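You operate a simulated robot arm through the tools that you are given. There is no shell and no other tool.

Carry out the task below with a simulated robot arm. There is one attempt and no reset: what you move stays moved.

## Task
Press the insert from the board flush into the brick's bore.
Fine: stand it in the bore, push the table in, heat as the brick's tape names, wait for the green lamp; table left in, knob off and tip cool at the end.

The check looks at the end state, three seconds after you hand in, the way a careful person would. Anything else that was tipped, shoved, dropped, spilled or broken makes it a failure.

## Robot
A 6-joint arm with a two-finger parallel gripper, fixed in place. Base frame: the origin is on the floor under the middle of its stand, x ahead of it, y to its left, z up; the work surface is at about z = 900. Readings come in mm, degrees, newtons and seconds.
With the tool pointing down near the work surface it reaches from about 300 to 660 mm from the base axis. Its first joint turns from -115.0 to 115.0 degrees. Payload 3.43 kg.
The tool frame sits at the grasp point between the pads (the TCP): z along the fingers, y along the line on which they close. The tips reach 34 mm beyond it. Largest opening 128 mm; finger width 24, thickness 12; the body of the gripper, 48 by 130 mm, starts 96 mm behind the TCP.
Orientation is told as [roll, pitch, yaw] about the base's x, y, z axes, in that order, counted from this pose: with the fingers straight down and closing along the base's y, the tool's x points along the base's -x, its y along +y and its z along -z.

## Interface
- The arm moves only by the tool apply_moves. Its argument "commands" is a list of rows, each a list of 7 numbers: the finger opening in mm, from 0 to 128, then the shift along the base's x, y, z in units of 40 mm (1.0 is 40 mm), then the turn, a rotation vector about the base's x, y, z in units of 8 degrees (1.0 is 8 degrees). In form: [[claw, x, y, z, ax, ay, az], ...]. A call has 1 to 20 rows; each row shifts and turns the commanded pose from where the row before left it. A call with a number of a shift or a turn outside -1 to 1 is refused whole. Rows are played at 5 a second. More than 50 mm and 8.6 degrees between two rows, or a gripper value outside its range, and nothing of the call is played. A pose out of reach is approached as far as the arm can. The call stops where the force on the tool passes 70 N (or 10 N more than at its start, if that is more) or the arm is blocked; 0.2 s more then pass. Each finger travels about 153 mm/s and halts on what it meets, pressing with about 28 N; the grip force reading is that of the motor and also rises with nothing between the fingers. The clock runs only during rows and for 0.2 s after the last one: add rows that do not move to give the fingers time. It gives the time, the measured TCP pose, the force on the tool (base axes), the opening and the grip force at its end, in the units of the frame above (readings bear some noise), with the torque about the TCP (base axes, N m) and any sound that the robot's microphone picked up.
- Cameras (640 x 400 px; columns grow to the right, rows downward): "scene" is fixed at [398.3, 648.4, 1665.5]; the picture's right is [-0.99, 0.12, 0.00], its down [0.06, 0.47, -0.88] and it looks along [-0.11, -0.88, -0.47] (base axes); focal length 363 px, centre (320, 200). "wrist" rides on the gripper at [76, -11, -160] in the tool frame; the picture's right is [0.15, 0.99, 0.00], its down [-0.88, 0.13, -0.46] and it looks along [-0.45, 0.07, 0.89] (tool axes); focal length 234 px, centre (320, 200).
- camera(camera): a new picture of that camera. No time passes.
- lift_body(by): slides the trunk up (or, below 0, down) by that many mm; the arm rides with it, the base frame stays. It gives what a move gives, with no picture.
- measure_at(camera, pixels): for up to 12 pixels [column, row] of the newest picture of that camera ("zoom" is the newest enlarged one), the place [x, y, z] in the base frame of the surface seen there, good to about 2 mm. No time passes.
- close_up(camera, box): a new picture of the part [left, top, right, bottom] of that camera's present view, enlarged. No time passes.
- job_done(): hands the job in; it is judged then, once.

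Unless the task says otherwise, let go and move clear before handing in.

The tools are called after "Emit:" as name(argument=value, ...) on one line, values as JSON. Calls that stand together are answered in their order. apply_moves: Moves the arm, as the interface text tells. Its arguments: {"type":"object","properties":{"commands":{"type":"array","items":{"type":"array","items":{"type":"number"}}}},"required":["commands"]} The other tools are called the same way: lift_body (by) moves the trunk up or down; camera (camera) takes a picture; measure_at (camera, pixels) gives the place of the surface under pixels of a picture; close_up (camera, box) takes an enlarged picture of a part of a camera's view; job_done () hands the job in.

At the start:

```text
clock: 0.0
ee_pos: [212.3, -309.5, 1398.6]
ee_rot: [0.1, -0.1, 0.1]
contact_force: [0.0, -0.8, -0.2]
torque: [0.02, 0.0, 0.04]
finger_gap: 128.0
grasp_force: 0.0
trunk travel left (down, up): [-925.0, 65.0]
```

scene: 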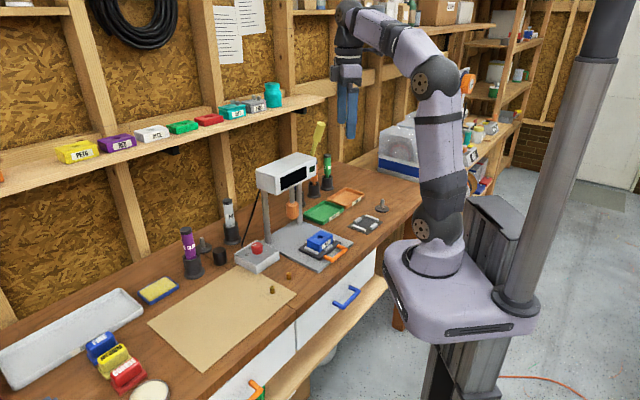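
wrist: 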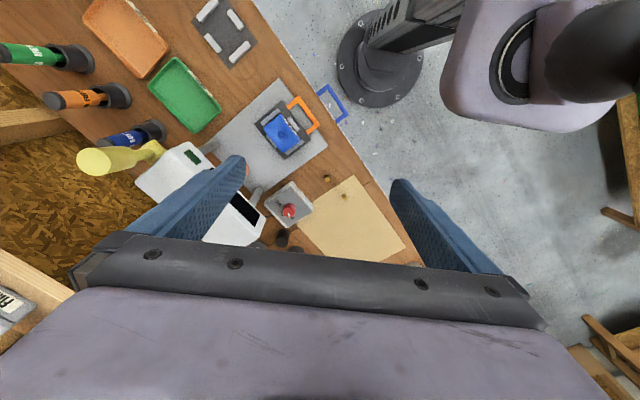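

The scene shows a heat-press station with a white head near (290,175), a blue brick on a sliding table near (320,242), a red knob box near (258,255), and small brass parts near (272,290) and (290,275). I'll take close-ups to read the details.

Emit:
close_up(camera="scene", box=[220, 140, 400, 300])

Emit:
close_up(camera="scene", box=[280, 215, 370, 275])

Emit:
close_up(camera="scene", box=[40, 80, 300, 180])

Emit:
close_up(camera="scene", box=[210, 0, 280, 70])

Emit:
close_up(camera="scene", box=[220, 230, 310, 300])

```text
2.50 times, centred on (310, 220) of scene
```

zoom: 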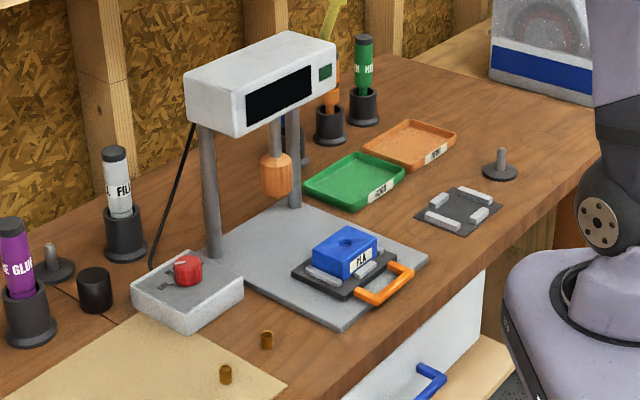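

```text
6.67 times, centred on (325, 245) of scene
```

zoom: 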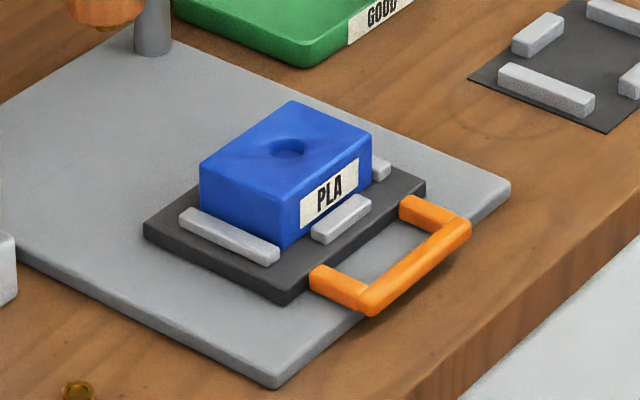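

```text
2.46 times, centred on (170, 130) of scene
```

zoom: 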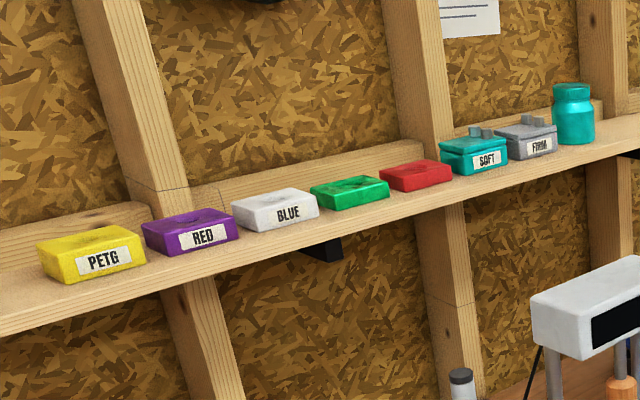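

```text
5.71 times, centred on (245, 35) of scene
```

zoom: 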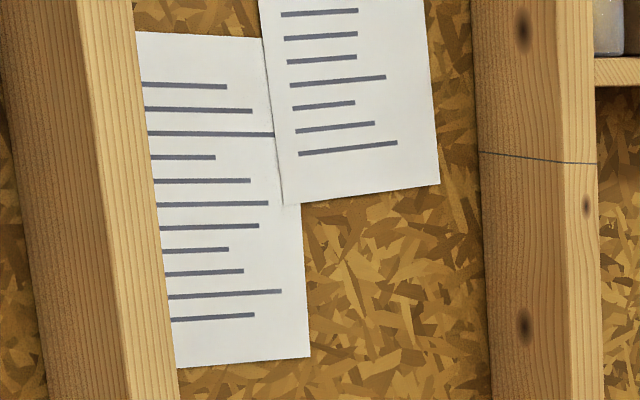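

```text
5.71 times, centred on (265, 265) of scene
```

zoom: 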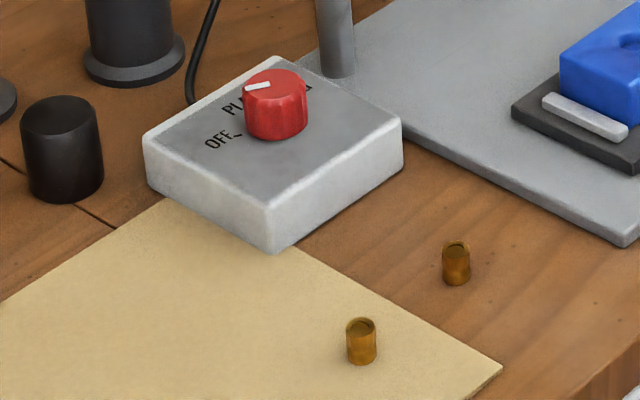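

The tape on the brick reads "PLA". One insert stands on the tan board (zoom 361,340) and another on the bare bench (456,262). I'll measure the key points.

Emit:
measure_at(camera="zoom", pixels=[[361, 322], [361, 362], [456, 245], [456, 284], [275, 75], [257, 86], [280, 130], [270, 200], [148, 135], [400, 130], [274, 250], [275, 60]])

Emit:
close_up(camera="wrist", box=[220, 60, 380, 260])

Emit:
close_up(camera="wrist", box=[240, 80, 340, 160])

```text
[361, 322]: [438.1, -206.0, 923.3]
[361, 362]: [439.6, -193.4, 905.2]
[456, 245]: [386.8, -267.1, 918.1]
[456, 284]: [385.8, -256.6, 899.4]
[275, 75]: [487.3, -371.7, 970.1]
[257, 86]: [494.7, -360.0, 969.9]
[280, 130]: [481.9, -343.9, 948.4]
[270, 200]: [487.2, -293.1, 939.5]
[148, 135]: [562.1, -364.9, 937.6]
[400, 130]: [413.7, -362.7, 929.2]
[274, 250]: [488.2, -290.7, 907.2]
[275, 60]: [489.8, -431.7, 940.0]
```

```text
2.00 times, centred on (300, 160) of wrist
```

zoom: 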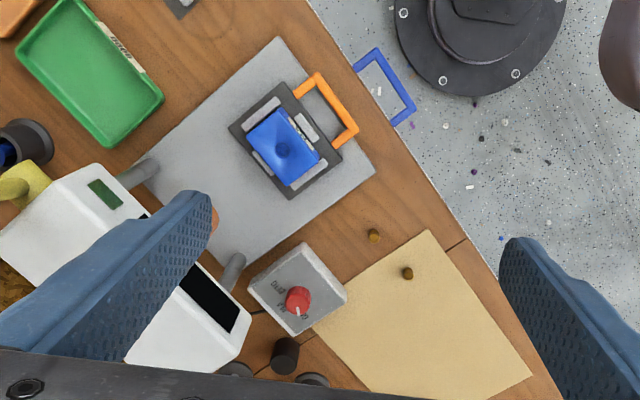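

```text
5.00 times, centred on (290, 120) of wrist
```

zoom: 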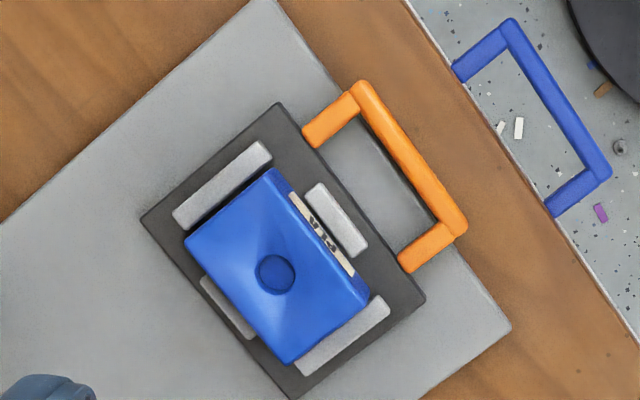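

The bore is visible at (275,273) in the wrist zoom. Next I'll zoom on the knob box and the press head to see the dial markings and lamps.

Emit:
close_up(camera="wrist", box=[274, 176, 322, 230])

Emit:
close_up(camera="scene", box=[245, 145, 325, 225])

Emit:
close_up(camera="scene", box=[235, 232, 285, 272])

```text
7.41 times, centred on (298, 203) of wrist
```

zoom: 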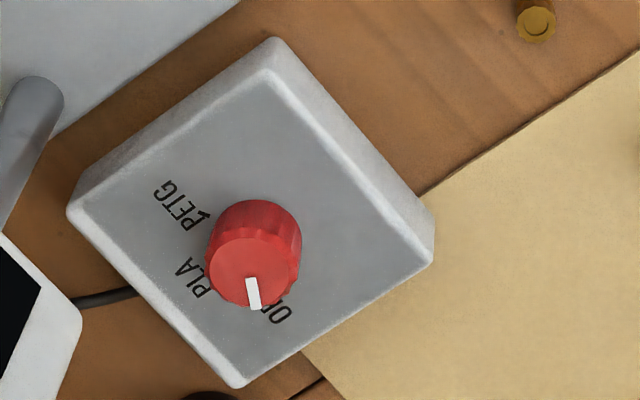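

```text
5.00 times, centred on (285, 185) of scene
```

zoom: 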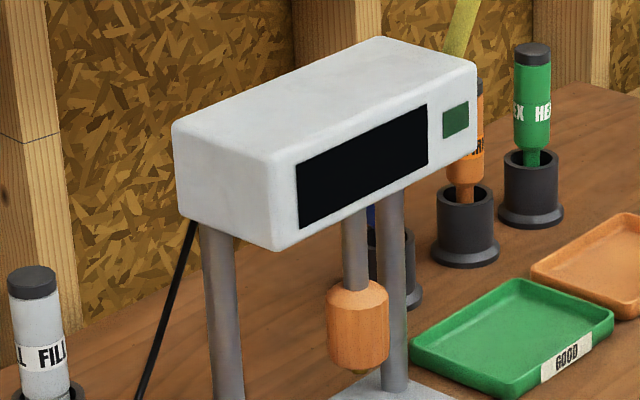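

```text
10.00 times, centred on (260, 252) of scene
```

zoom: 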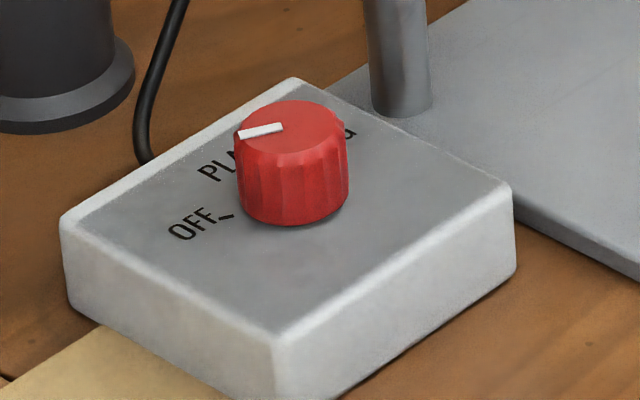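

The display is dark, so the heater seems off. I'll measure the knob pointer, the labels, the brick, the bore, the handle and the iron tip.

Emit:
measure_at(camera="zoom", pixels=[[242, 134], [281, 127], [291, 104], [345, 130], [293, 155], [226, 217], [218, 214], [193, 224], [218, 165], [232, 160], [350, 132], [293, 222]])

Emit:
close_up(camera="scene", box=[290, 220, 360, 270])

```text
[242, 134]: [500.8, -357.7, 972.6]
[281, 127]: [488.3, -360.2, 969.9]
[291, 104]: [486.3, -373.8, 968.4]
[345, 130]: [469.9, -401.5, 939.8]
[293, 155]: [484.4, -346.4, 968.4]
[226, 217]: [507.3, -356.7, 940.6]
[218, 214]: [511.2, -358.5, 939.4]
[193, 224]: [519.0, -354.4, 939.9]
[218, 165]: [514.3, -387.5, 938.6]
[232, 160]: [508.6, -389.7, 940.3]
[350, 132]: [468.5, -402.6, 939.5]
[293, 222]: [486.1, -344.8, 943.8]
```

```text
8.00 times, centred on (325, 245) of scene
```

zoom: 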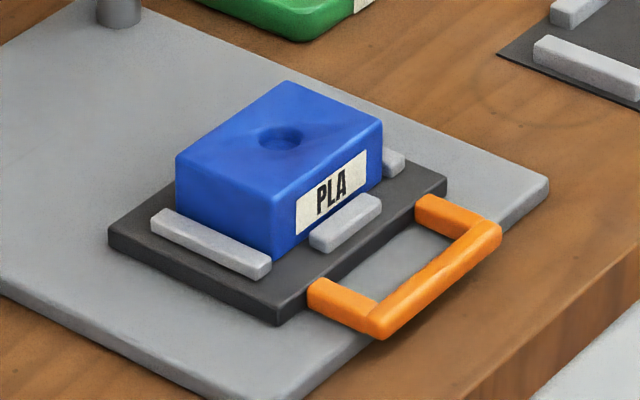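

The knob's axis is near (485.5,-360), its top is at z≈969, and the pointer is along +x at OFF. Now I'll measure the brick, bore, table and handle in this zoom.

Emit:
measure_at(camera="zoom", pixels=[[279, 137], [180, 158], [272, 205], [380, 125], [284, 84], [272, 252], [262, 138], [299, 138], [110, 232], [282, 315], [447, 185], [400, 235]])

Emit:
measure_at(camera="scene", pixels=[[320, 268], [332, 263], [345, 258], [352, 249], [342, 246], [330, 258], [293, 219], [350, 300], [240, 260], [372, 270]])

Emit:
measure_at(camera="wrist", pixels=[[294, 138], [289, 117], [315, 129], [305, 98], [299, 104], [323, 129], [270, 80], [327, 144], [340, 190], [346, 196], [288, 210], [440, 262]])

```text
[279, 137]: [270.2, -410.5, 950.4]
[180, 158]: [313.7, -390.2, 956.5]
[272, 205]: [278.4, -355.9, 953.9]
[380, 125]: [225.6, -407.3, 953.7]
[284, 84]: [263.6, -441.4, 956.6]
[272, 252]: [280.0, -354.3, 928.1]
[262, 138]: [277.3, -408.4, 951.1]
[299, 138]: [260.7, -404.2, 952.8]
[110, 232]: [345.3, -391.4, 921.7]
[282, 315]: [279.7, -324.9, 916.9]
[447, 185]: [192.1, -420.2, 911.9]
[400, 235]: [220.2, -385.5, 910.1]
```

```text
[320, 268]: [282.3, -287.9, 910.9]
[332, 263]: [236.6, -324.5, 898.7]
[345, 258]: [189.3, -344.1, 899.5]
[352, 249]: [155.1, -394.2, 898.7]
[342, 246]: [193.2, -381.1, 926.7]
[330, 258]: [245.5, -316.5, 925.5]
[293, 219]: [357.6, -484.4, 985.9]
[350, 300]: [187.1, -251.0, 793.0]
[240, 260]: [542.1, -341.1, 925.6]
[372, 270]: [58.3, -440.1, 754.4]
```

```text
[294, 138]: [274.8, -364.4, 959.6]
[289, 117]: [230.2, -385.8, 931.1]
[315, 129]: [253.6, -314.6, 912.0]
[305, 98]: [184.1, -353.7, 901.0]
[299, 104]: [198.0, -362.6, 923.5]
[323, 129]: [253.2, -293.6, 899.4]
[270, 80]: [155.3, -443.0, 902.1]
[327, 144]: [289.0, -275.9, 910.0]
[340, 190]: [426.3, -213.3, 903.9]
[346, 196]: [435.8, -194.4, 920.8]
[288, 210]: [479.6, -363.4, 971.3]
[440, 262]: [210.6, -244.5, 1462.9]
```

The layout is rotated 45°: brick centre ≈(270,-399) with top z≈955, iron tip ≈(357,-485), so the push direction is about (+0.71,-0.71). I'll turn to yaw -45° and move above the board insert near (438,-198) to look closely.

Emit:
apply_moves(commands=[[128, 0.55, 0.25, -0.5, 0, 0, -0.5625], [128, 0.55, 0.25, -0.5, 0, 0, -0.5625], [128, 0.55, 0.25, -0.5, 0, 0, -0.5625], [128, 0.55, 0.25, -0.5, 0, 0, -0.5625], [128, 0.55, 0.25, -0.5, 0, 0, -0.5625], [128, 0.55, 0.25, -0.5, 0, 0, -0.5625], [128, 0.55, 0.25, -0.5, 0, 0, -0.5625], [128, 0.55, 0.25, -0.5, 0, 0, -0.5625], [128, 0.55, 0.25, -0.5, 0, 0, -0.5625], [128, 0.55, 0.25, -0.5, 0, 0, -0.5625], [128, 0, 0, 0, 0, 0, 0], [128, 0, 0, 0, 0, 0, 0]])

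Emit:
camera(camera="wrist")

Emit:
camera(camera="scene")

```text
clock: 2.6
ee_pos: [431.2, -209.9, 1201.6]
ee_rot: [-0.1, 0.1, -45.0]
contact_force: [0.8, -0.3, -0.2]
torque: [0.0, 0.02, 0.03]
finger_gap: 127.9
grasp_force: 0.0
trunk travel left (down, up): [-925.0, 65.0]
```

```text
taken
```

wrist: 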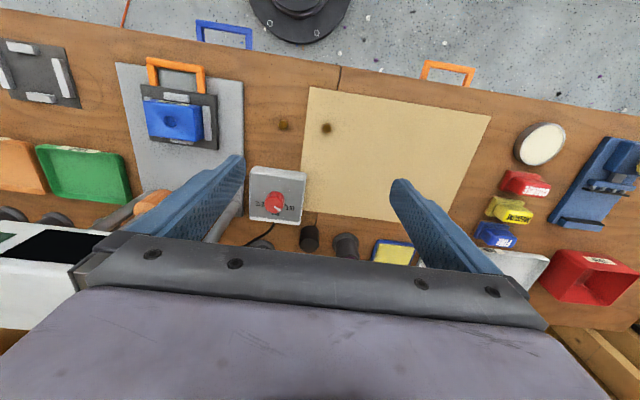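

```text
taken
```

scene: 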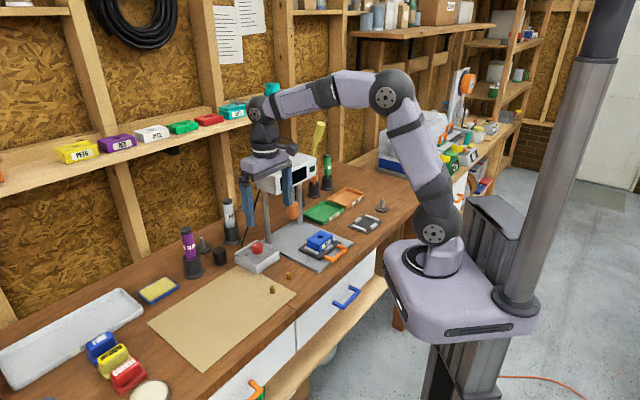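

The arm moves well at yaw -45°, and the wrist view shows both inserts at (284,125) and (326,128) and the knob at (274,203). Zooming on those.

Emit:
close_up(camera="wrist", box=[245, 160, 309, 228])

Emit:
close_up(camera="wrist", box=[270, 105, 340, 145])

Emit:
close_up(camera="wrist", box=[110, 50, 250, 160])

```text
5.88 times, centred on (277, 194) of wrist
```

zoom: 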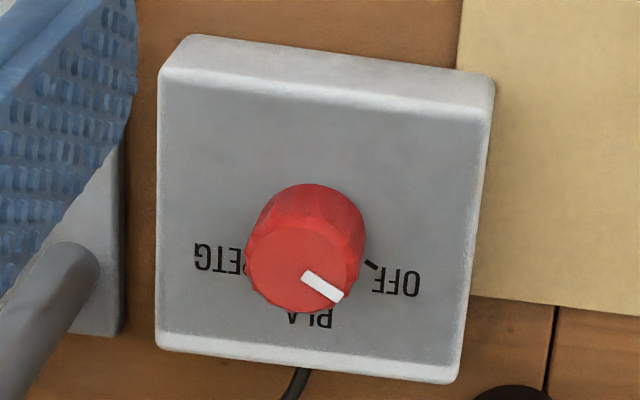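

```text
9.14 times, centred on (305, 125) of wrist
```

zoom: 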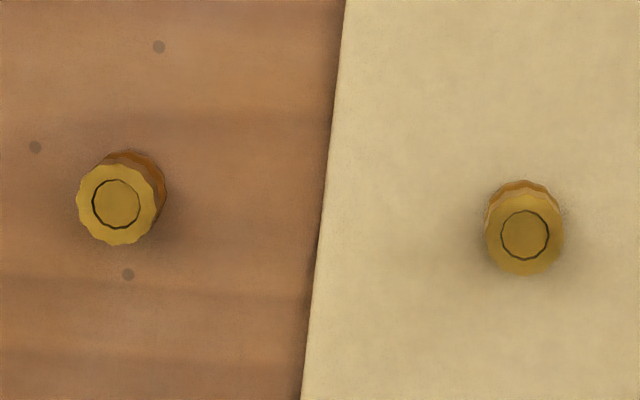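

```text
3.64 times, centred on (180, 105) of wrist
```

zoom: 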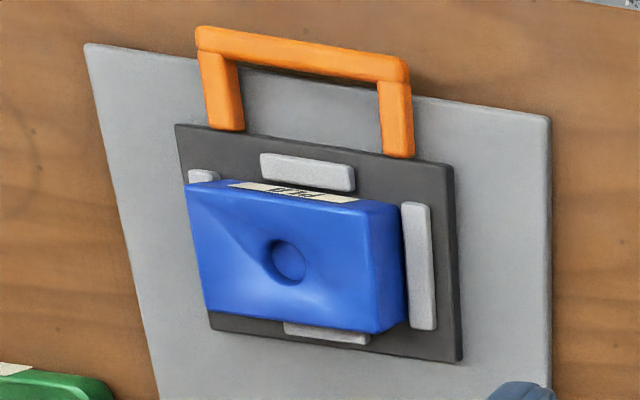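

The two inserts look slightly different in shape (zoom 120,200 vs 525,228). I'll measure them and the knob again, using fresh zooms.

Emit:
measure_at(camera="wrist", pixels=[[327, 130], [326, 125], [283, 127], [273, 208], [279, 212], [278, 209], [180, 122], [172, 115], [195, 135], [150, 60], [205, 68], [178, 66]])

Emit:
close_up(camera="scene", box=[262, 268, 302, 298])

```text
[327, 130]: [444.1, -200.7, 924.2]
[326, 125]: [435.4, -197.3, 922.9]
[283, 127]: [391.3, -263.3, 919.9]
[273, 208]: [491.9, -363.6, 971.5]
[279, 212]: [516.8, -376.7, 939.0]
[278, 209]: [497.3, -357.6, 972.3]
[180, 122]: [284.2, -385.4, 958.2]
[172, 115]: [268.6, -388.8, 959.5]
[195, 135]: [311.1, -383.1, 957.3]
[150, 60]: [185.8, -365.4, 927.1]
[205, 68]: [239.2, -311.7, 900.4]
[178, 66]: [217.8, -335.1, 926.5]
```

```text
13.33 times, centred on (282, 283) of scene
```

zoom: 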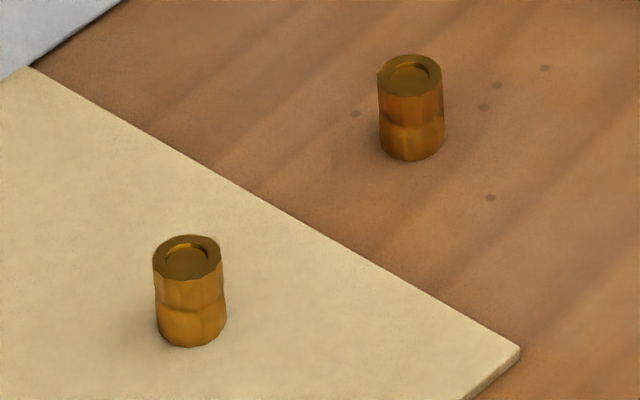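

Both stand upright, about 19–20 mm tall and 14 mm wide. I'll measure their edges in this enlarged view and lower the arm for a nearer look.

Emit:
measure_at(camera="zoom", pixels=[[156, 258], [219, 258], [187, 238], [190, 278], [190, 342], [160, 320], [225, 320], [187, 262], [380, 75], [441, 75], [410, 158], [410, 95]])

Emit:
apply_moves(commands=[[128, 0.05, 0.08, -0.75, 0, 0, 0], [128, 0.05, 0.08, -0.75, 0, 0, 0], [128, 0.03, 0.05, -0.75, 0, 0, 0], [128, 0.02, 0.05, -0.75, 0, 0, 0], [128, 0, 0, -0.75, 0, 0, 0], [128, 0, 0, 0, 0, 0, 0]])

Emit:
camera(camera="wrist")

```text
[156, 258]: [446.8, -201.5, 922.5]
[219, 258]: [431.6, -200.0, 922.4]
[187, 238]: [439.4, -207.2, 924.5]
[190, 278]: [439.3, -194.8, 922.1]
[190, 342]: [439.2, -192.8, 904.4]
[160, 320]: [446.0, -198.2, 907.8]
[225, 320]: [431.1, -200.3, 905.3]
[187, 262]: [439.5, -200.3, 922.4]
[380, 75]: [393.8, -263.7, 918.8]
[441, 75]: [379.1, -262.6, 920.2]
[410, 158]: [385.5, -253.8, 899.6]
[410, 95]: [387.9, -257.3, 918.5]
```

```text
clock: 4.0
ee_pos: [438.4, -198.3, 1051.1]
ee_rot: [-0.1, -0.1, -45.0]
contact_force: [0.1, -0.5, -0.5]
torque: [-0.02, -0.02, 0.01]
finger_gap: 127.8
grasp_force: 0.1
trunk travel left (down, up): [-925.0, 65.0]
```

```text
taken
```

wrist: 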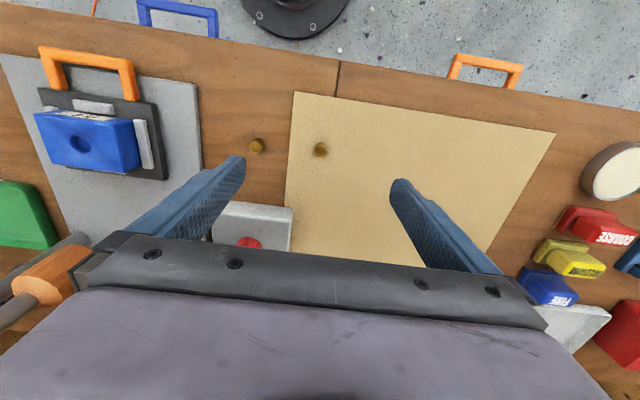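

The board insert's axis is about (439.3,-200.3), with its top at z≈922.5. Zooming in on it now from this height.

Emit:
close_up(camera="wrist", box=[300, 135, 340, 165])

Emit:
close_up(camera="wrist", box=[237, 130, 277, 160])

Emit:
close_up(camera="wrist", box=[30, 90, 170, 190])

```text
13.33 times, centred on (320, 150) of wrist
```

zoom: 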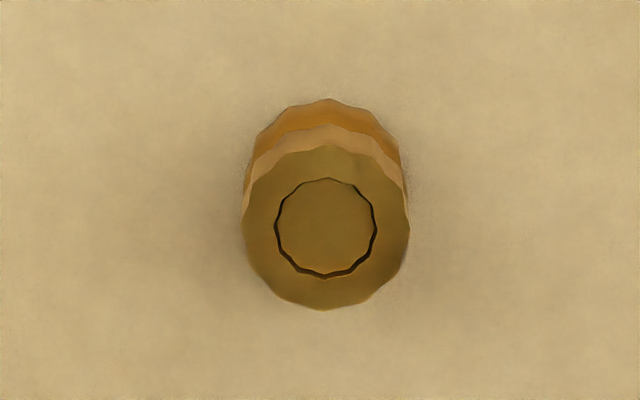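

```text
13.33 times, centred on (257, 145) of wrist
```

zoom: 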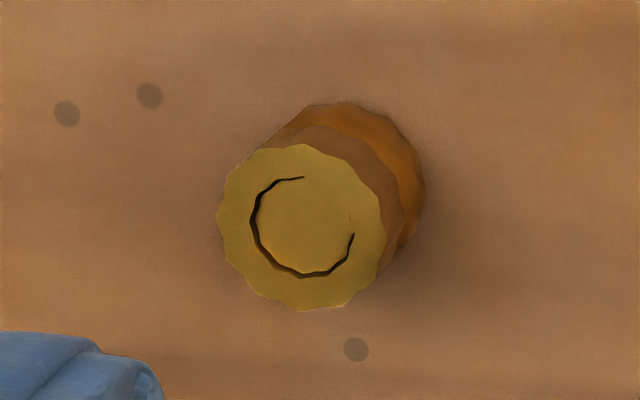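

```text
4.00 times, centred on (100, 140) of wrist
```

zoom: 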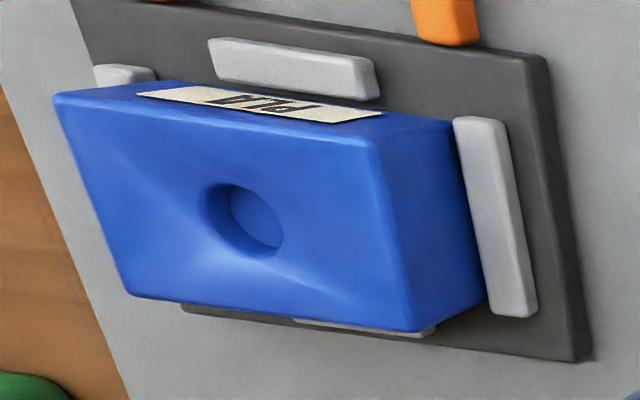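

Both inserts are the same form (two knurled rings with a groove), and the bore is clear. The bench insert sits about 80 mm along the finger axis, so I'll narrow the fingers to 50 mm before lowering partway over the board insert.

Emit:
apply_moves(commands=[[50, 0.02, -0.05, 0, 0, 0, 0], [50, 0, 0, 0, 0, 0, 0], [50, 0, 0, 0, 0, 0, 0], [50, 0, 0, -0.5, 0, 0, 0], [50, 0, 0, -0.5, 0, 0, 0], [50, 0, 0, -0.4, 0, 0, 0], [50, 0, 0, 0, 0, 0, 0], [50, 0, 0, 0, 0, 0, 0]])

Emit:
camera(camera="wrist")

Emit:
close_up(camera="wrist", box=[240, 110, 400, 230])

Emit:
close_up(camera="scene", box=[232, 220, 312, 300])

```text
clock: 5.8
ee_pos: [440.3, -200.8, 994.1]
ee_rot: [0.0, 0.0, -45.1]
contact_force: [-0.8, 0.2, 0.4]
torque: [0.01, 0.01, 0.02]
finger_gap: 50.0
grasp_force: 0.1
trunk travel left (down, up): [-925.0, 65.0]
```

```text
taken
```

wrist: 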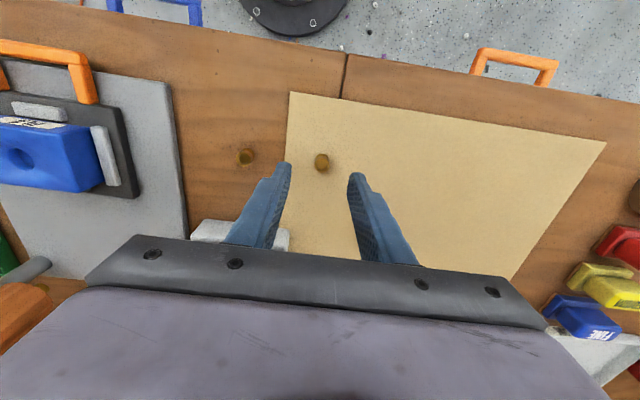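

```text
3.33 times, centred on (320, 170) of wrist
```

zoom: 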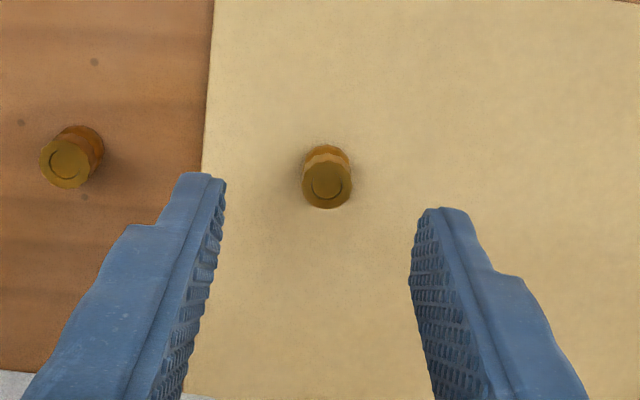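

```text
5.00 times, centred on (272, 260) of scene
```

zoom: 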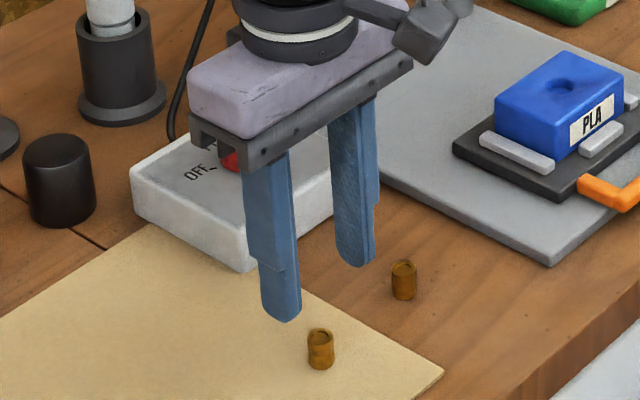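

Insert top appears at zoom (326,182), nearly midway between the fingertips. I'll measure its rim points from the wrist view to refine the centring.

Emit:
close_up(camera="wrist", box=[282, 140, 362, 190])

```text
8.00 times, centred on (322, 165) of wrist
```

zoom: 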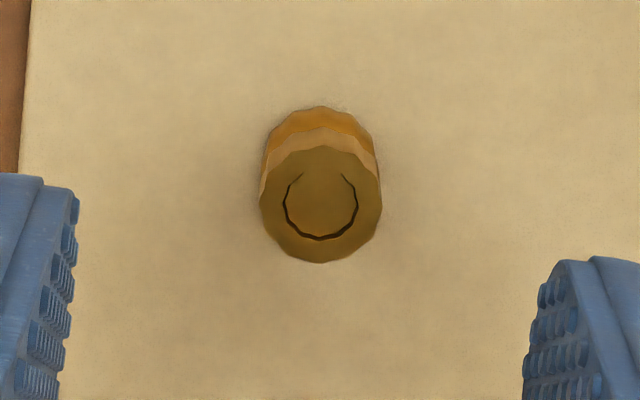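

Emit:
measure_at(camera="zoom", pixels=[[264, 205], [378, 205], [321, 150], [321, 258], [321, 203], [300, 203], [340, 203], [70, 230], [535, 310], [285, 165], [355, 245], [355, 165]])

```text
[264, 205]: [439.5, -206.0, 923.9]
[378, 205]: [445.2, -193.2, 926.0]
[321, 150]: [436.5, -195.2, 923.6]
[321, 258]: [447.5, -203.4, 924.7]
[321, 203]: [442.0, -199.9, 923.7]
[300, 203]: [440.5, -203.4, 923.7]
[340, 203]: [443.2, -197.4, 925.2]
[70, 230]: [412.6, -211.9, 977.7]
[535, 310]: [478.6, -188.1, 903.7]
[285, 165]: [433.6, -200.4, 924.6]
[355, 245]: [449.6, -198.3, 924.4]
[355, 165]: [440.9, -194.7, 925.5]
```

Wrist readings put the insert centre near (442,-199.5), slightly different from the scene's. I'll measure both fingertips the same way to compare relative offsets.

Emit:
measure_at(camera="zoom", pixels=[[572, 268], [548, 300], [540, 340], [530, 385], [595, 290], [66, 205], [58, 260], [48, 300], [35, 350], [20, 390], [40, 190], [20, 250]])

```text
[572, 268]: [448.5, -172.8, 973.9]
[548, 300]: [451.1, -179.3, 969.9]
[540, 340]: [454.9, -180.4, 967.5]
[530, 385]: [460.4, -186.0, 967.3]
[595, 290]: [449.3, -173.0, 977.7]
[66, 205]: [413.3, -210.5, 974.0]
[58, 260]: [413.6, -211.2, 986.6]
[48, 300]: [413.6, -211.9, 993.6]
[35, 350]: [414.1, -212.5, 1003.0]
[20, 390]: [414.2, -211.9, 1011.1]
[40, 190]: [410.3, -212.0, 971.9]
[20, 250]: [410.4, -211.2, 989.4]
```

The insert is about 1.5–2 mm toward the right finger. I'll shift 1.4 mm along the finger axis and lower so the tips are just above the insert's top, then check again.

Emit:
apply_moves(commands=[[50, 0.025, 0.025, -0.4, 0, 0, 0], [50, 0, 0, -0.35, 0, 0, 0], [40, 0, 0, 0, 0, 0, 0], [40, 0, 0, 0, 0, 0, 0]])

Emit:
close_up(camera="wrist", box=[272, 140, 372, 210])

Emit:
close_up(camera="scene", box=[247, 250, 307, 300])

```text
clock: 6.8
ee_pos: [441.4, -199.0, 963.8]
ee_rot: [0.1, 0.1, -45.0]
contact_force: [0.2, 0.4, 0.1]
torque: [0.0, 0.01, -0.01]
finger_gap: 40.2
grasp_force: 0.1
trunk travel left (down, up): [-925.0, 65.0]
```

```text
5.71 times, centred on (322, 175) of wrist
```

zoom: 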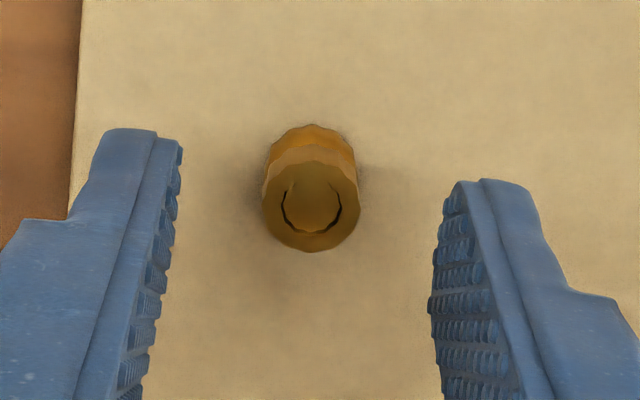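

```text
8.00 times, centred on (277, 275) of scene
```

zoom: 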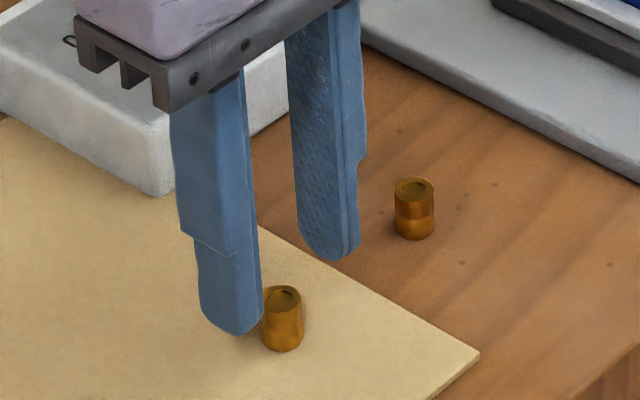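

The tips are at z≈930, just above the insert. I'll measure finger edges and insert rim at this near-equal depth to find the leftover offset.

Emit:
close_up(camera="wrist", box=[272, 140, 372, 210])

Emit:
measure_at(camera="zoom", pixels=[[150, 145], [140, 180], [172, 165], [160, 230], [470, 195], [445, 215], [436, 270], [480, 230], [268, 210], [354, 210], [311, 170], [311, 245]])

```text
5.71 times, centred on (322, 175) of wrist
```

zoom: 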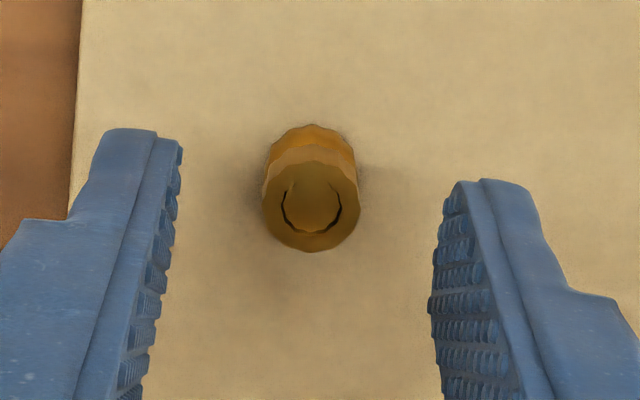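

```text
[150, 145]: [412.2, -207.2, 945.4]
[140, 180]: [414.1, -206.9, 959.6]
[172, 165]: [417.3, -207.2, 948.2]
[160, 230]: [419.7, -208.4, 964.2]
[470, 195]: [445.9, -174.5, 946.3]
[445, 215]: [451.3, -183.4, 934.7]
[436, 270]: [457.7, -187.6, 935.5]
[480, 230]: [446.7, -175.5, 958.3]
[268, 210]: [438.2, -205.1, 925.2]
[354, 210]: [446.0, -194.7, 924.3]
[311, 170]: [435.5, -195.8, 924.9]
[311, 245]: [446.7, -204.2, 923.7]
```

Wrist-relative offset says +1.7 mm, while the scene suggests otherwise. I'll cross-check with the scene camera, measuring finger faces and the insert.

Emit:
close_up(camera="scene", box=[252, 260, 302, 300])

Emit:
measure_at(camera="zoom", pixels=[[210, 200], [230, 290], [200, 290], [245, 250], [350, 150], [380, 150], [370, 210], [350, 200], [283, 345], [283, 300], [252, 320], [310, 320]])

```text
10.00 times, centred on (277, 280) of scene
```

zoom: 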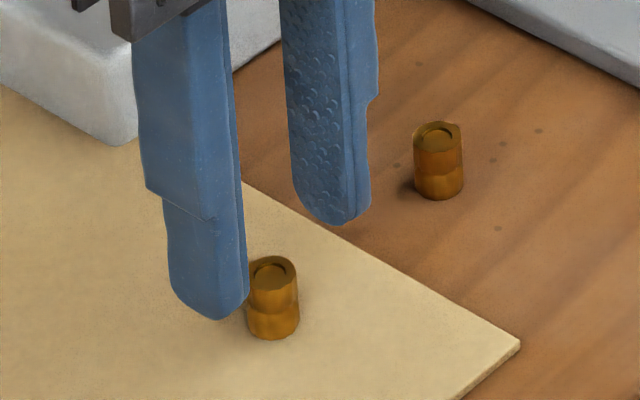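

```text
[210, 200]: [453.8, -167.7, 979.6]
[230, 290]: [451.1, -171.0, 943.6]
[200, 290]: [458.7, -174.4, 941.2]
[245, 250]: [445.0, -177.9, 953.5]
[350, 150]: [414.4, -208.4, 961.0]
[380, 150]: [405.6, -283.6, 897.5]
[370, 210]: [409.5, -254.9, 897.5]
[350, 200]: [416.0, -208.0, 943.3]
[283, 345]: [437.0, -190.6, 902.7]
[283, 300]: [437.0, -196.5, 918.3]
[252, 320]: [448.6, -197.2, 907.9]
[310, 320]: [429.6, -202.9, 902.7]
```

Emit:
measure_at(camera="zoom", pixels=[[310, 100], [310, 160], [325, 180], [320, 60], [190, 230], [205, 250], [215, 270], [235, 290], [251, 270], [294, 270], [272, 259], [272, 288]])

```text
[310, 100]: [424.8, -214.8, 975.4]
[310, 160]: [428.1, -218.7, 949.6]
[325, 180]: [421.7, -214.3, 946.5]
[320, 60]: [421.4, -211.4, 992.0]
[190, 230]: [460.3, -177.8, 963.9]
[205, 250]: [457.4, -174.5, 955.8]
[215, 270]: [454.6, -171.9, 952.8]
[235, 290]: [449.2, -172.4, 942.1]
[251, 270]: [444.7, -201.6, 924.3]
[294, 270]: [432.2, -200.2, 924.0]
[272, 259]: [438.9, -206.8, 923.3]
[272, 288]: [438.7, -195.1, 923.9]
```

The scene view says centred, the wrist view says +1.7 mm, so I'll split the difference with +0.5 mm. Then I'll lower the tips to z≈910, around the insert's upper two-thirds, and check before closing.

Emit:
apply_moves(commands=[[40, 0.01, 0.01, -0.25, 0, 0, 0], [40, 0, 0, -0.25, 0, 0, 0], [30, 0, 0, 0, 0, 0, 0], [26, 0, 0, 0, 0, 0, 0], [26, 0, 0, 0, 0, 0, 0]])

Emit:
close_up(camera="wrist", box=[272, 140, 372, 210])

Emit:
close_up(camera="scene", box=[252, 260, 302, 300])

```text
clock: 8.0
ee_pos: [439.7, -200.4, 942.9]
ee_rot: [0.0, 0.0, -45.0]
contact_force: [0.4, 0.0, 0.4]
torque: [-0.02, 0.0, -0.01]
finger_gap: 25.8
grasp_force: 0.1
trunk travel left (down, up): [-925.0, 65.0]
```

```text
5.71 times, centred on (322, 175) of wrist
```

zoom: 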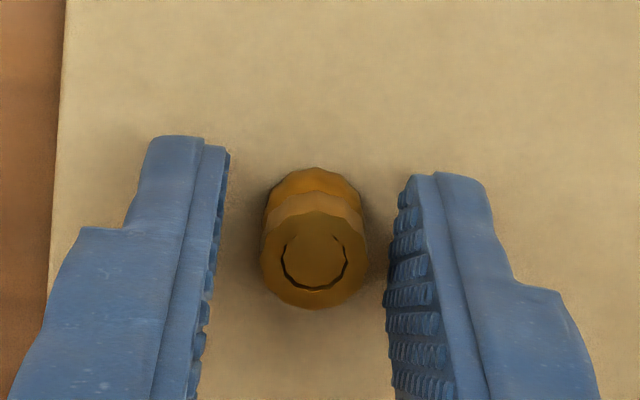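

```text
10.00 times, centred on (277, 280) of scene
```

zoom: 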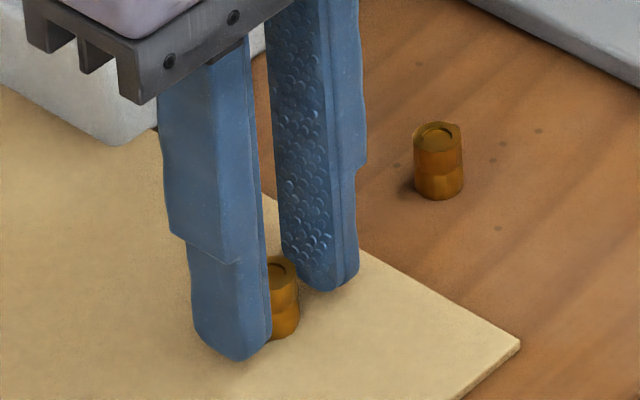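

In the wrist view the clearances beside the insert are about 50 px on the left and 20 px on the right at insert-top depth (26 mm gap), so it's ~2 mm toward the right finger. I'll shift +1.5 mm along the finger axis and look again.

Emit:
apply_moves(commands=[[26, 0.027, 0.027, 0, 0, 0, 0], [26, 0, 0, 0, 0, 0, 0], [26, 0, 0, 0, 0, 0, 0]])

Emit:
close_up(camera="wrist", box=[287, 150, 357, 200])

Emit:
close_up(camera="scene", box=[262, 275, 292, 300])

```text
clock: 8.8
ee_pos: [441.5, -198.0, 944.0]
ee_rot: [0.0, 0.0, -45.1]
contact_force: [0.5, -0.3, 0.0]
torque: [0.02, 0.01, 0.02]
finger_gap: 25.6
grasp_force: 0.1
trunk travel left (down, up): [-925.0, 65.0]
```

```text
8.00 times, centred on (322, 175) of wrist
```

zoom: 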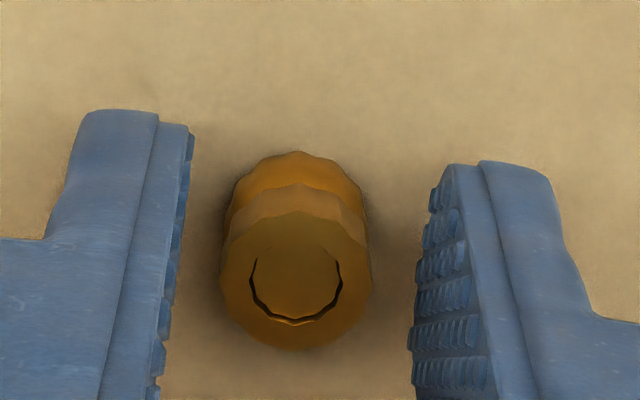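

```text
16.00 times, centred on (277, 288) of scene
```

zoom: 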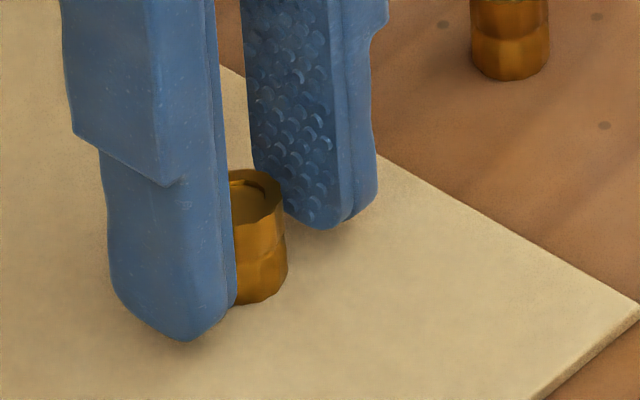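

The clearances now look even (left pad 168, insert 220–372, right pad 412). Closing slowly.

Emit:
apply_moves(commands=[[22, 0.006, 0.006, 0, 0, 0, 0], [20, 0, 0, 0, 0, 0, 0], [18, 0, 0, 0, 0, 0, 0], [17, 0, 0, 0, 0, 0, 0], [16, 0, 0, 0, 0, 0, 0], [15, 0, 0, 0, 0, 0, 0], [14, 0, 0, 0, 0, 0, 0], [13, 0, 0, 0, 0, 0, 0], [12, 0, 0, 0, 0, 0, 0], [10, 0, 0, 0, 0, 0, 0], [10, 0, 0, 0, 0, 0, 0]])

Emit:
close_up(camera="wrist", box=[287, 150, 357, 200])

Emit:
close_up(camera="scene", box=[262, 275, 292, 300])

```text
clock: 11.2
ee_pos: [440.7, -199.1, 943.2]
ee_rot: [0.0, 0.0, -45.0]
contact_force: [0.4, 0.6, -0.2]
torque: [0.01, -0.04, -0.02]
finger_gap: 13.7
grasp_force: 28.1
trunk travel left (down, up): [-925.0, 65.0]
```

```text
8.00 times, centred on (322, 175) of wrist
```

zoom: 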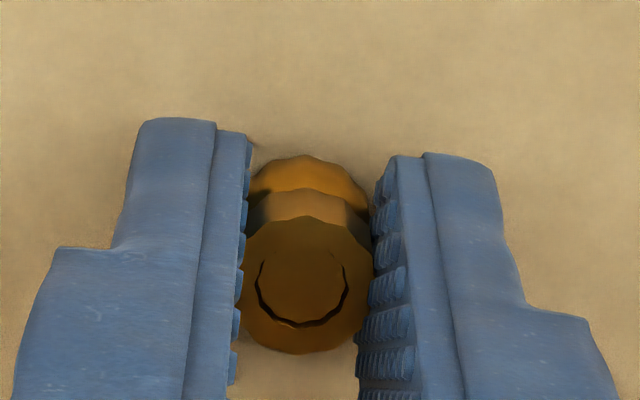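

```text
16.00 times, centred on (277, 288) of scene
```

zoom: 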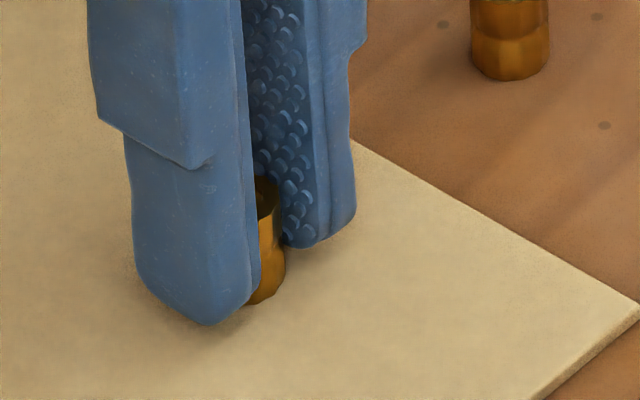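

The insert is gripped (gap 13.7 mm, 28 N) and upright. Lifting it straight up and checking.

Emit:
apply_moves(commands=[[10, 0, 0, 0.15, 0, 0, 0], [10, 0, 0, 0.4, 0, 0, 0], [10, 0, 0, 0.6, 0, 0, 0], [10, 0, 0, 0.6, 0, 0, 0], [10, 0, 0, 0.6, 0, 0, 0], [10, 0, 0, 0.5, 0, 0, 0], [10, 0, 0, 0, 0, 0, 0]])

Emit:
close_up(camera="wrist", box=[287, 150, 357, 200])

Emit:
close_up(camera="scene", box=[230, 200, 310, 300])

```text
clock: 12.8
ee_pos: [443.0, -197.5, 1058.1]
ee_rot: [-0.1, 0.0, -44.9]
contact_force: [-0.4, 0.4, 0.3]
torque: [-0.02, -0.01, 0.01]
finger_gap: 9.8
grasp_force: 0.2
trunk travel left (down, up): [-925.0, 65.0]
```

```text
8.00 times, centred on (322, 175) of wrist
```

zoom: 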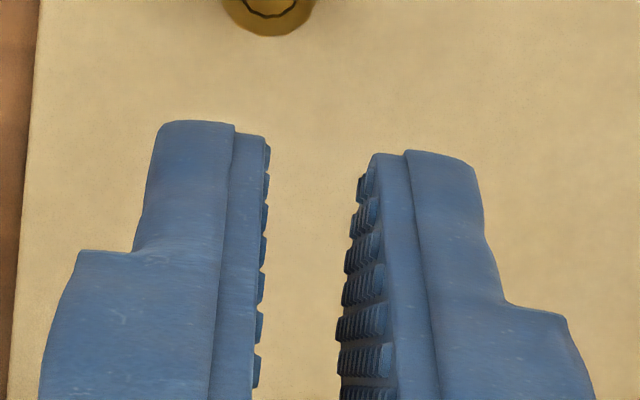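

```text
4.00 times, centred on (270, 250) of scene
```

zoom: 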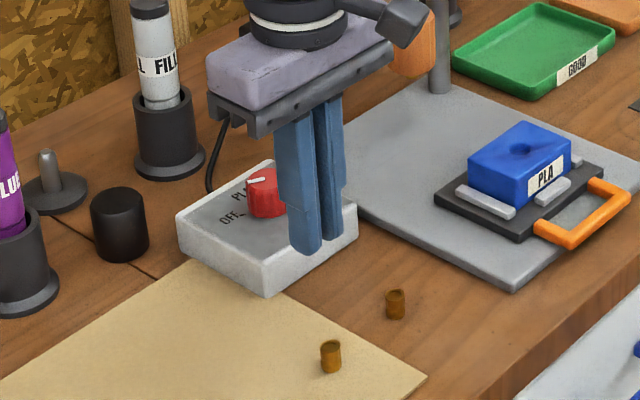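

The gripper closed to 9.8 mm and the insert stayed on the board (it's still at scene ≈(272,289)), so it slipped out of the grip. I'll look closely at the insert and the pads to see why.

Emit:
close_up(camera="scene", box=[262, 275, 292, 300])

Emit:
camera(camera="wrist")

Emit:
close_up(camera="scene", box=[250, 220, 290, 270])

Emit:
close_up(camera="wrist", box=[300, 135, 340, 165])

```text
16.00 times, centred on (277, 288) of scene
```

zoom: 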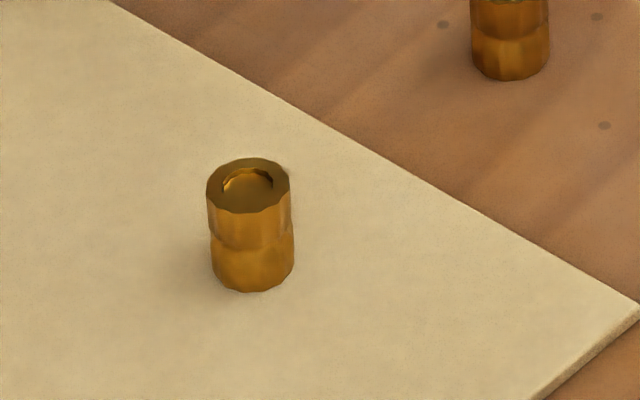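

```text
taken
```

wrist: 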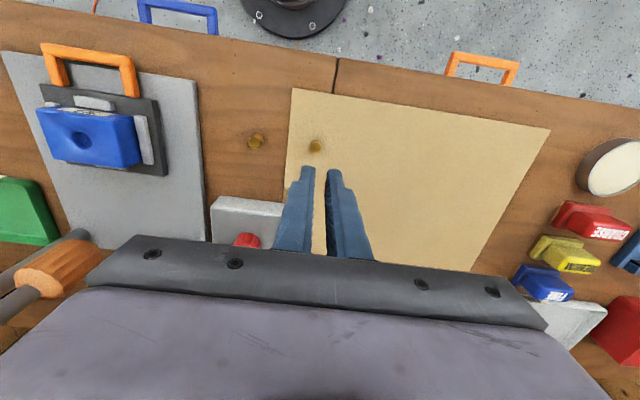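

```text
8.00 times, centred on (270, 245) of scene
```

zoom: 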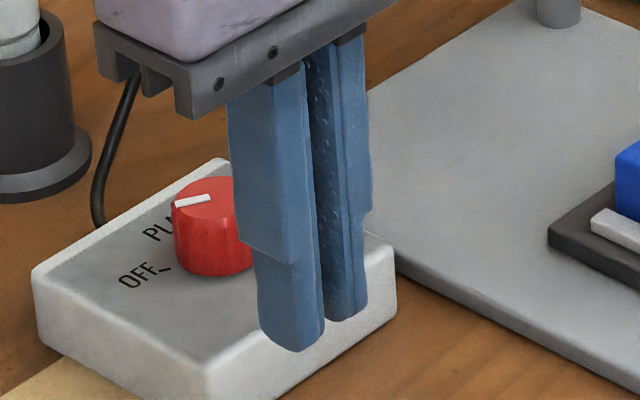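

```text
13.33 times, centred on (320, 150) of wrist
```

zoom: 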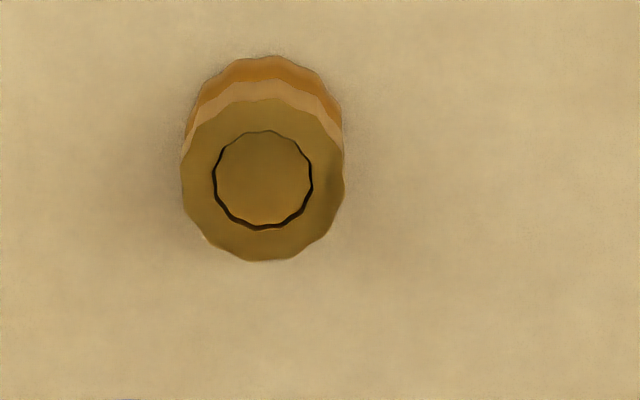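

The insert is still upright but was dragged ~4 mm; its top now sits at wrist (315.7,148.5) while the finger axis projects to (319.6,147.4). I'll open to 40 mm, re-centre over it and lower partway to check.

Emit:
apply_moves(commands=[[40, -0.055, -0.11, 0, 0, 0, 0], [40, 0, 0, -0.5, 0, 0, 0], [40, 0, 0, -0.6, 0, 0, 0], [40, 0, 0, -0.6, 0, 0, 0], [40, 0, 0, -0.6, 0, 0, 0], [40, 0, 0, 0, 0, 0, 0], [40, 0, 0, 0, 0, 0, 0]])

Emit:
close_up(camera="wrist", box=[280, 145, 360, 205])

Emit:
close_up(camera="scene", box=[257, 265, 297, 300])

```text
clock: 14.4
ee_pos: [440.9, -202.1, 964.3]
ee_rot: [0.0, -0.1, -45.0]
contact_force: [0.5, 0.2, 0.3]
torque: [0.01, 0.04, 0.02]
finger_gap: 39.9
grasp_force: 0.1
trunk travel left (down, up): [-925.0, 65.0]
```

```text
6.67 times, centred on (320, 175) of wrist
```

zoom: 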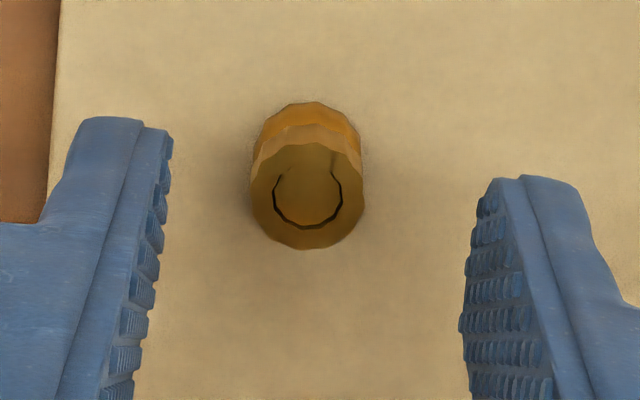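

```text
11.43 times, centred on (277, 282) of scene
```

zoom: 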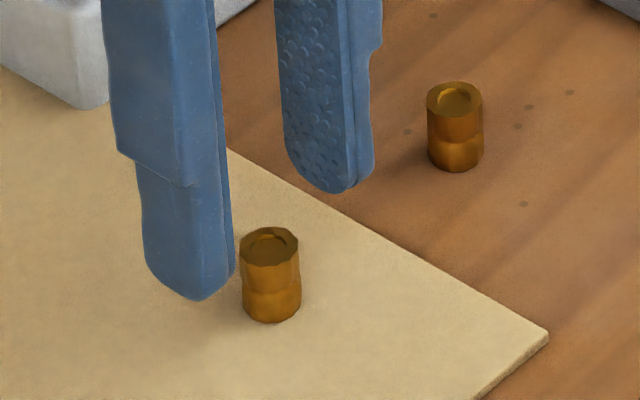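

The insert is nearly centred (zoom 307,198 vs axis about 312). I'll make a small correction of about 1.5 mm and lower the tips to z≈906.5.

Emit:
apply_moves(commands=[[40, 0.004, -0.039, 0, 0, 0, 0], [40, 0, 0, -0.3, 0, 0, 0], [30, 0, 0, -0.3, 0, 0, 0], [26, 0, 0, 0, 0, 0, 0], [26, 0, 0, 0, 0, 0, 0], [26, 0, 0, 0, 0, 0, 0]])

Emit:
close_up(camera="wrist", box=[280, 145, 360, 205])

Emit:
close_up(camera="scene", box=[257, 265, 297, 300])

```text
clock: 15.8
ee_pos: [440.7, -203.3, 940.9]
ee_rot: [-0.1, -0.1, -45.1]
contact_force: [0.7, -0.3, 0.0]
torque: [-0.01, 0.04, -0.02]
finger_gap: 26.1
grasp_force: 0.0
trunk travel left (down, up): [-925.0, 65.0]
```

```text
6.67 times, centred on (320, 175) of wrist
```

zoom: 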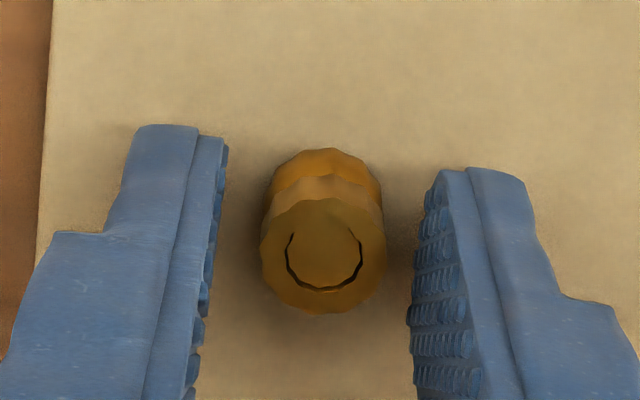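

```text
11.43 times, centred on (277, 282) of scene
```

zoom: 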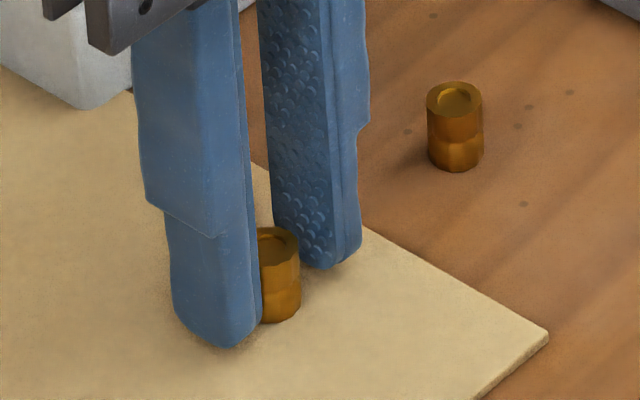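

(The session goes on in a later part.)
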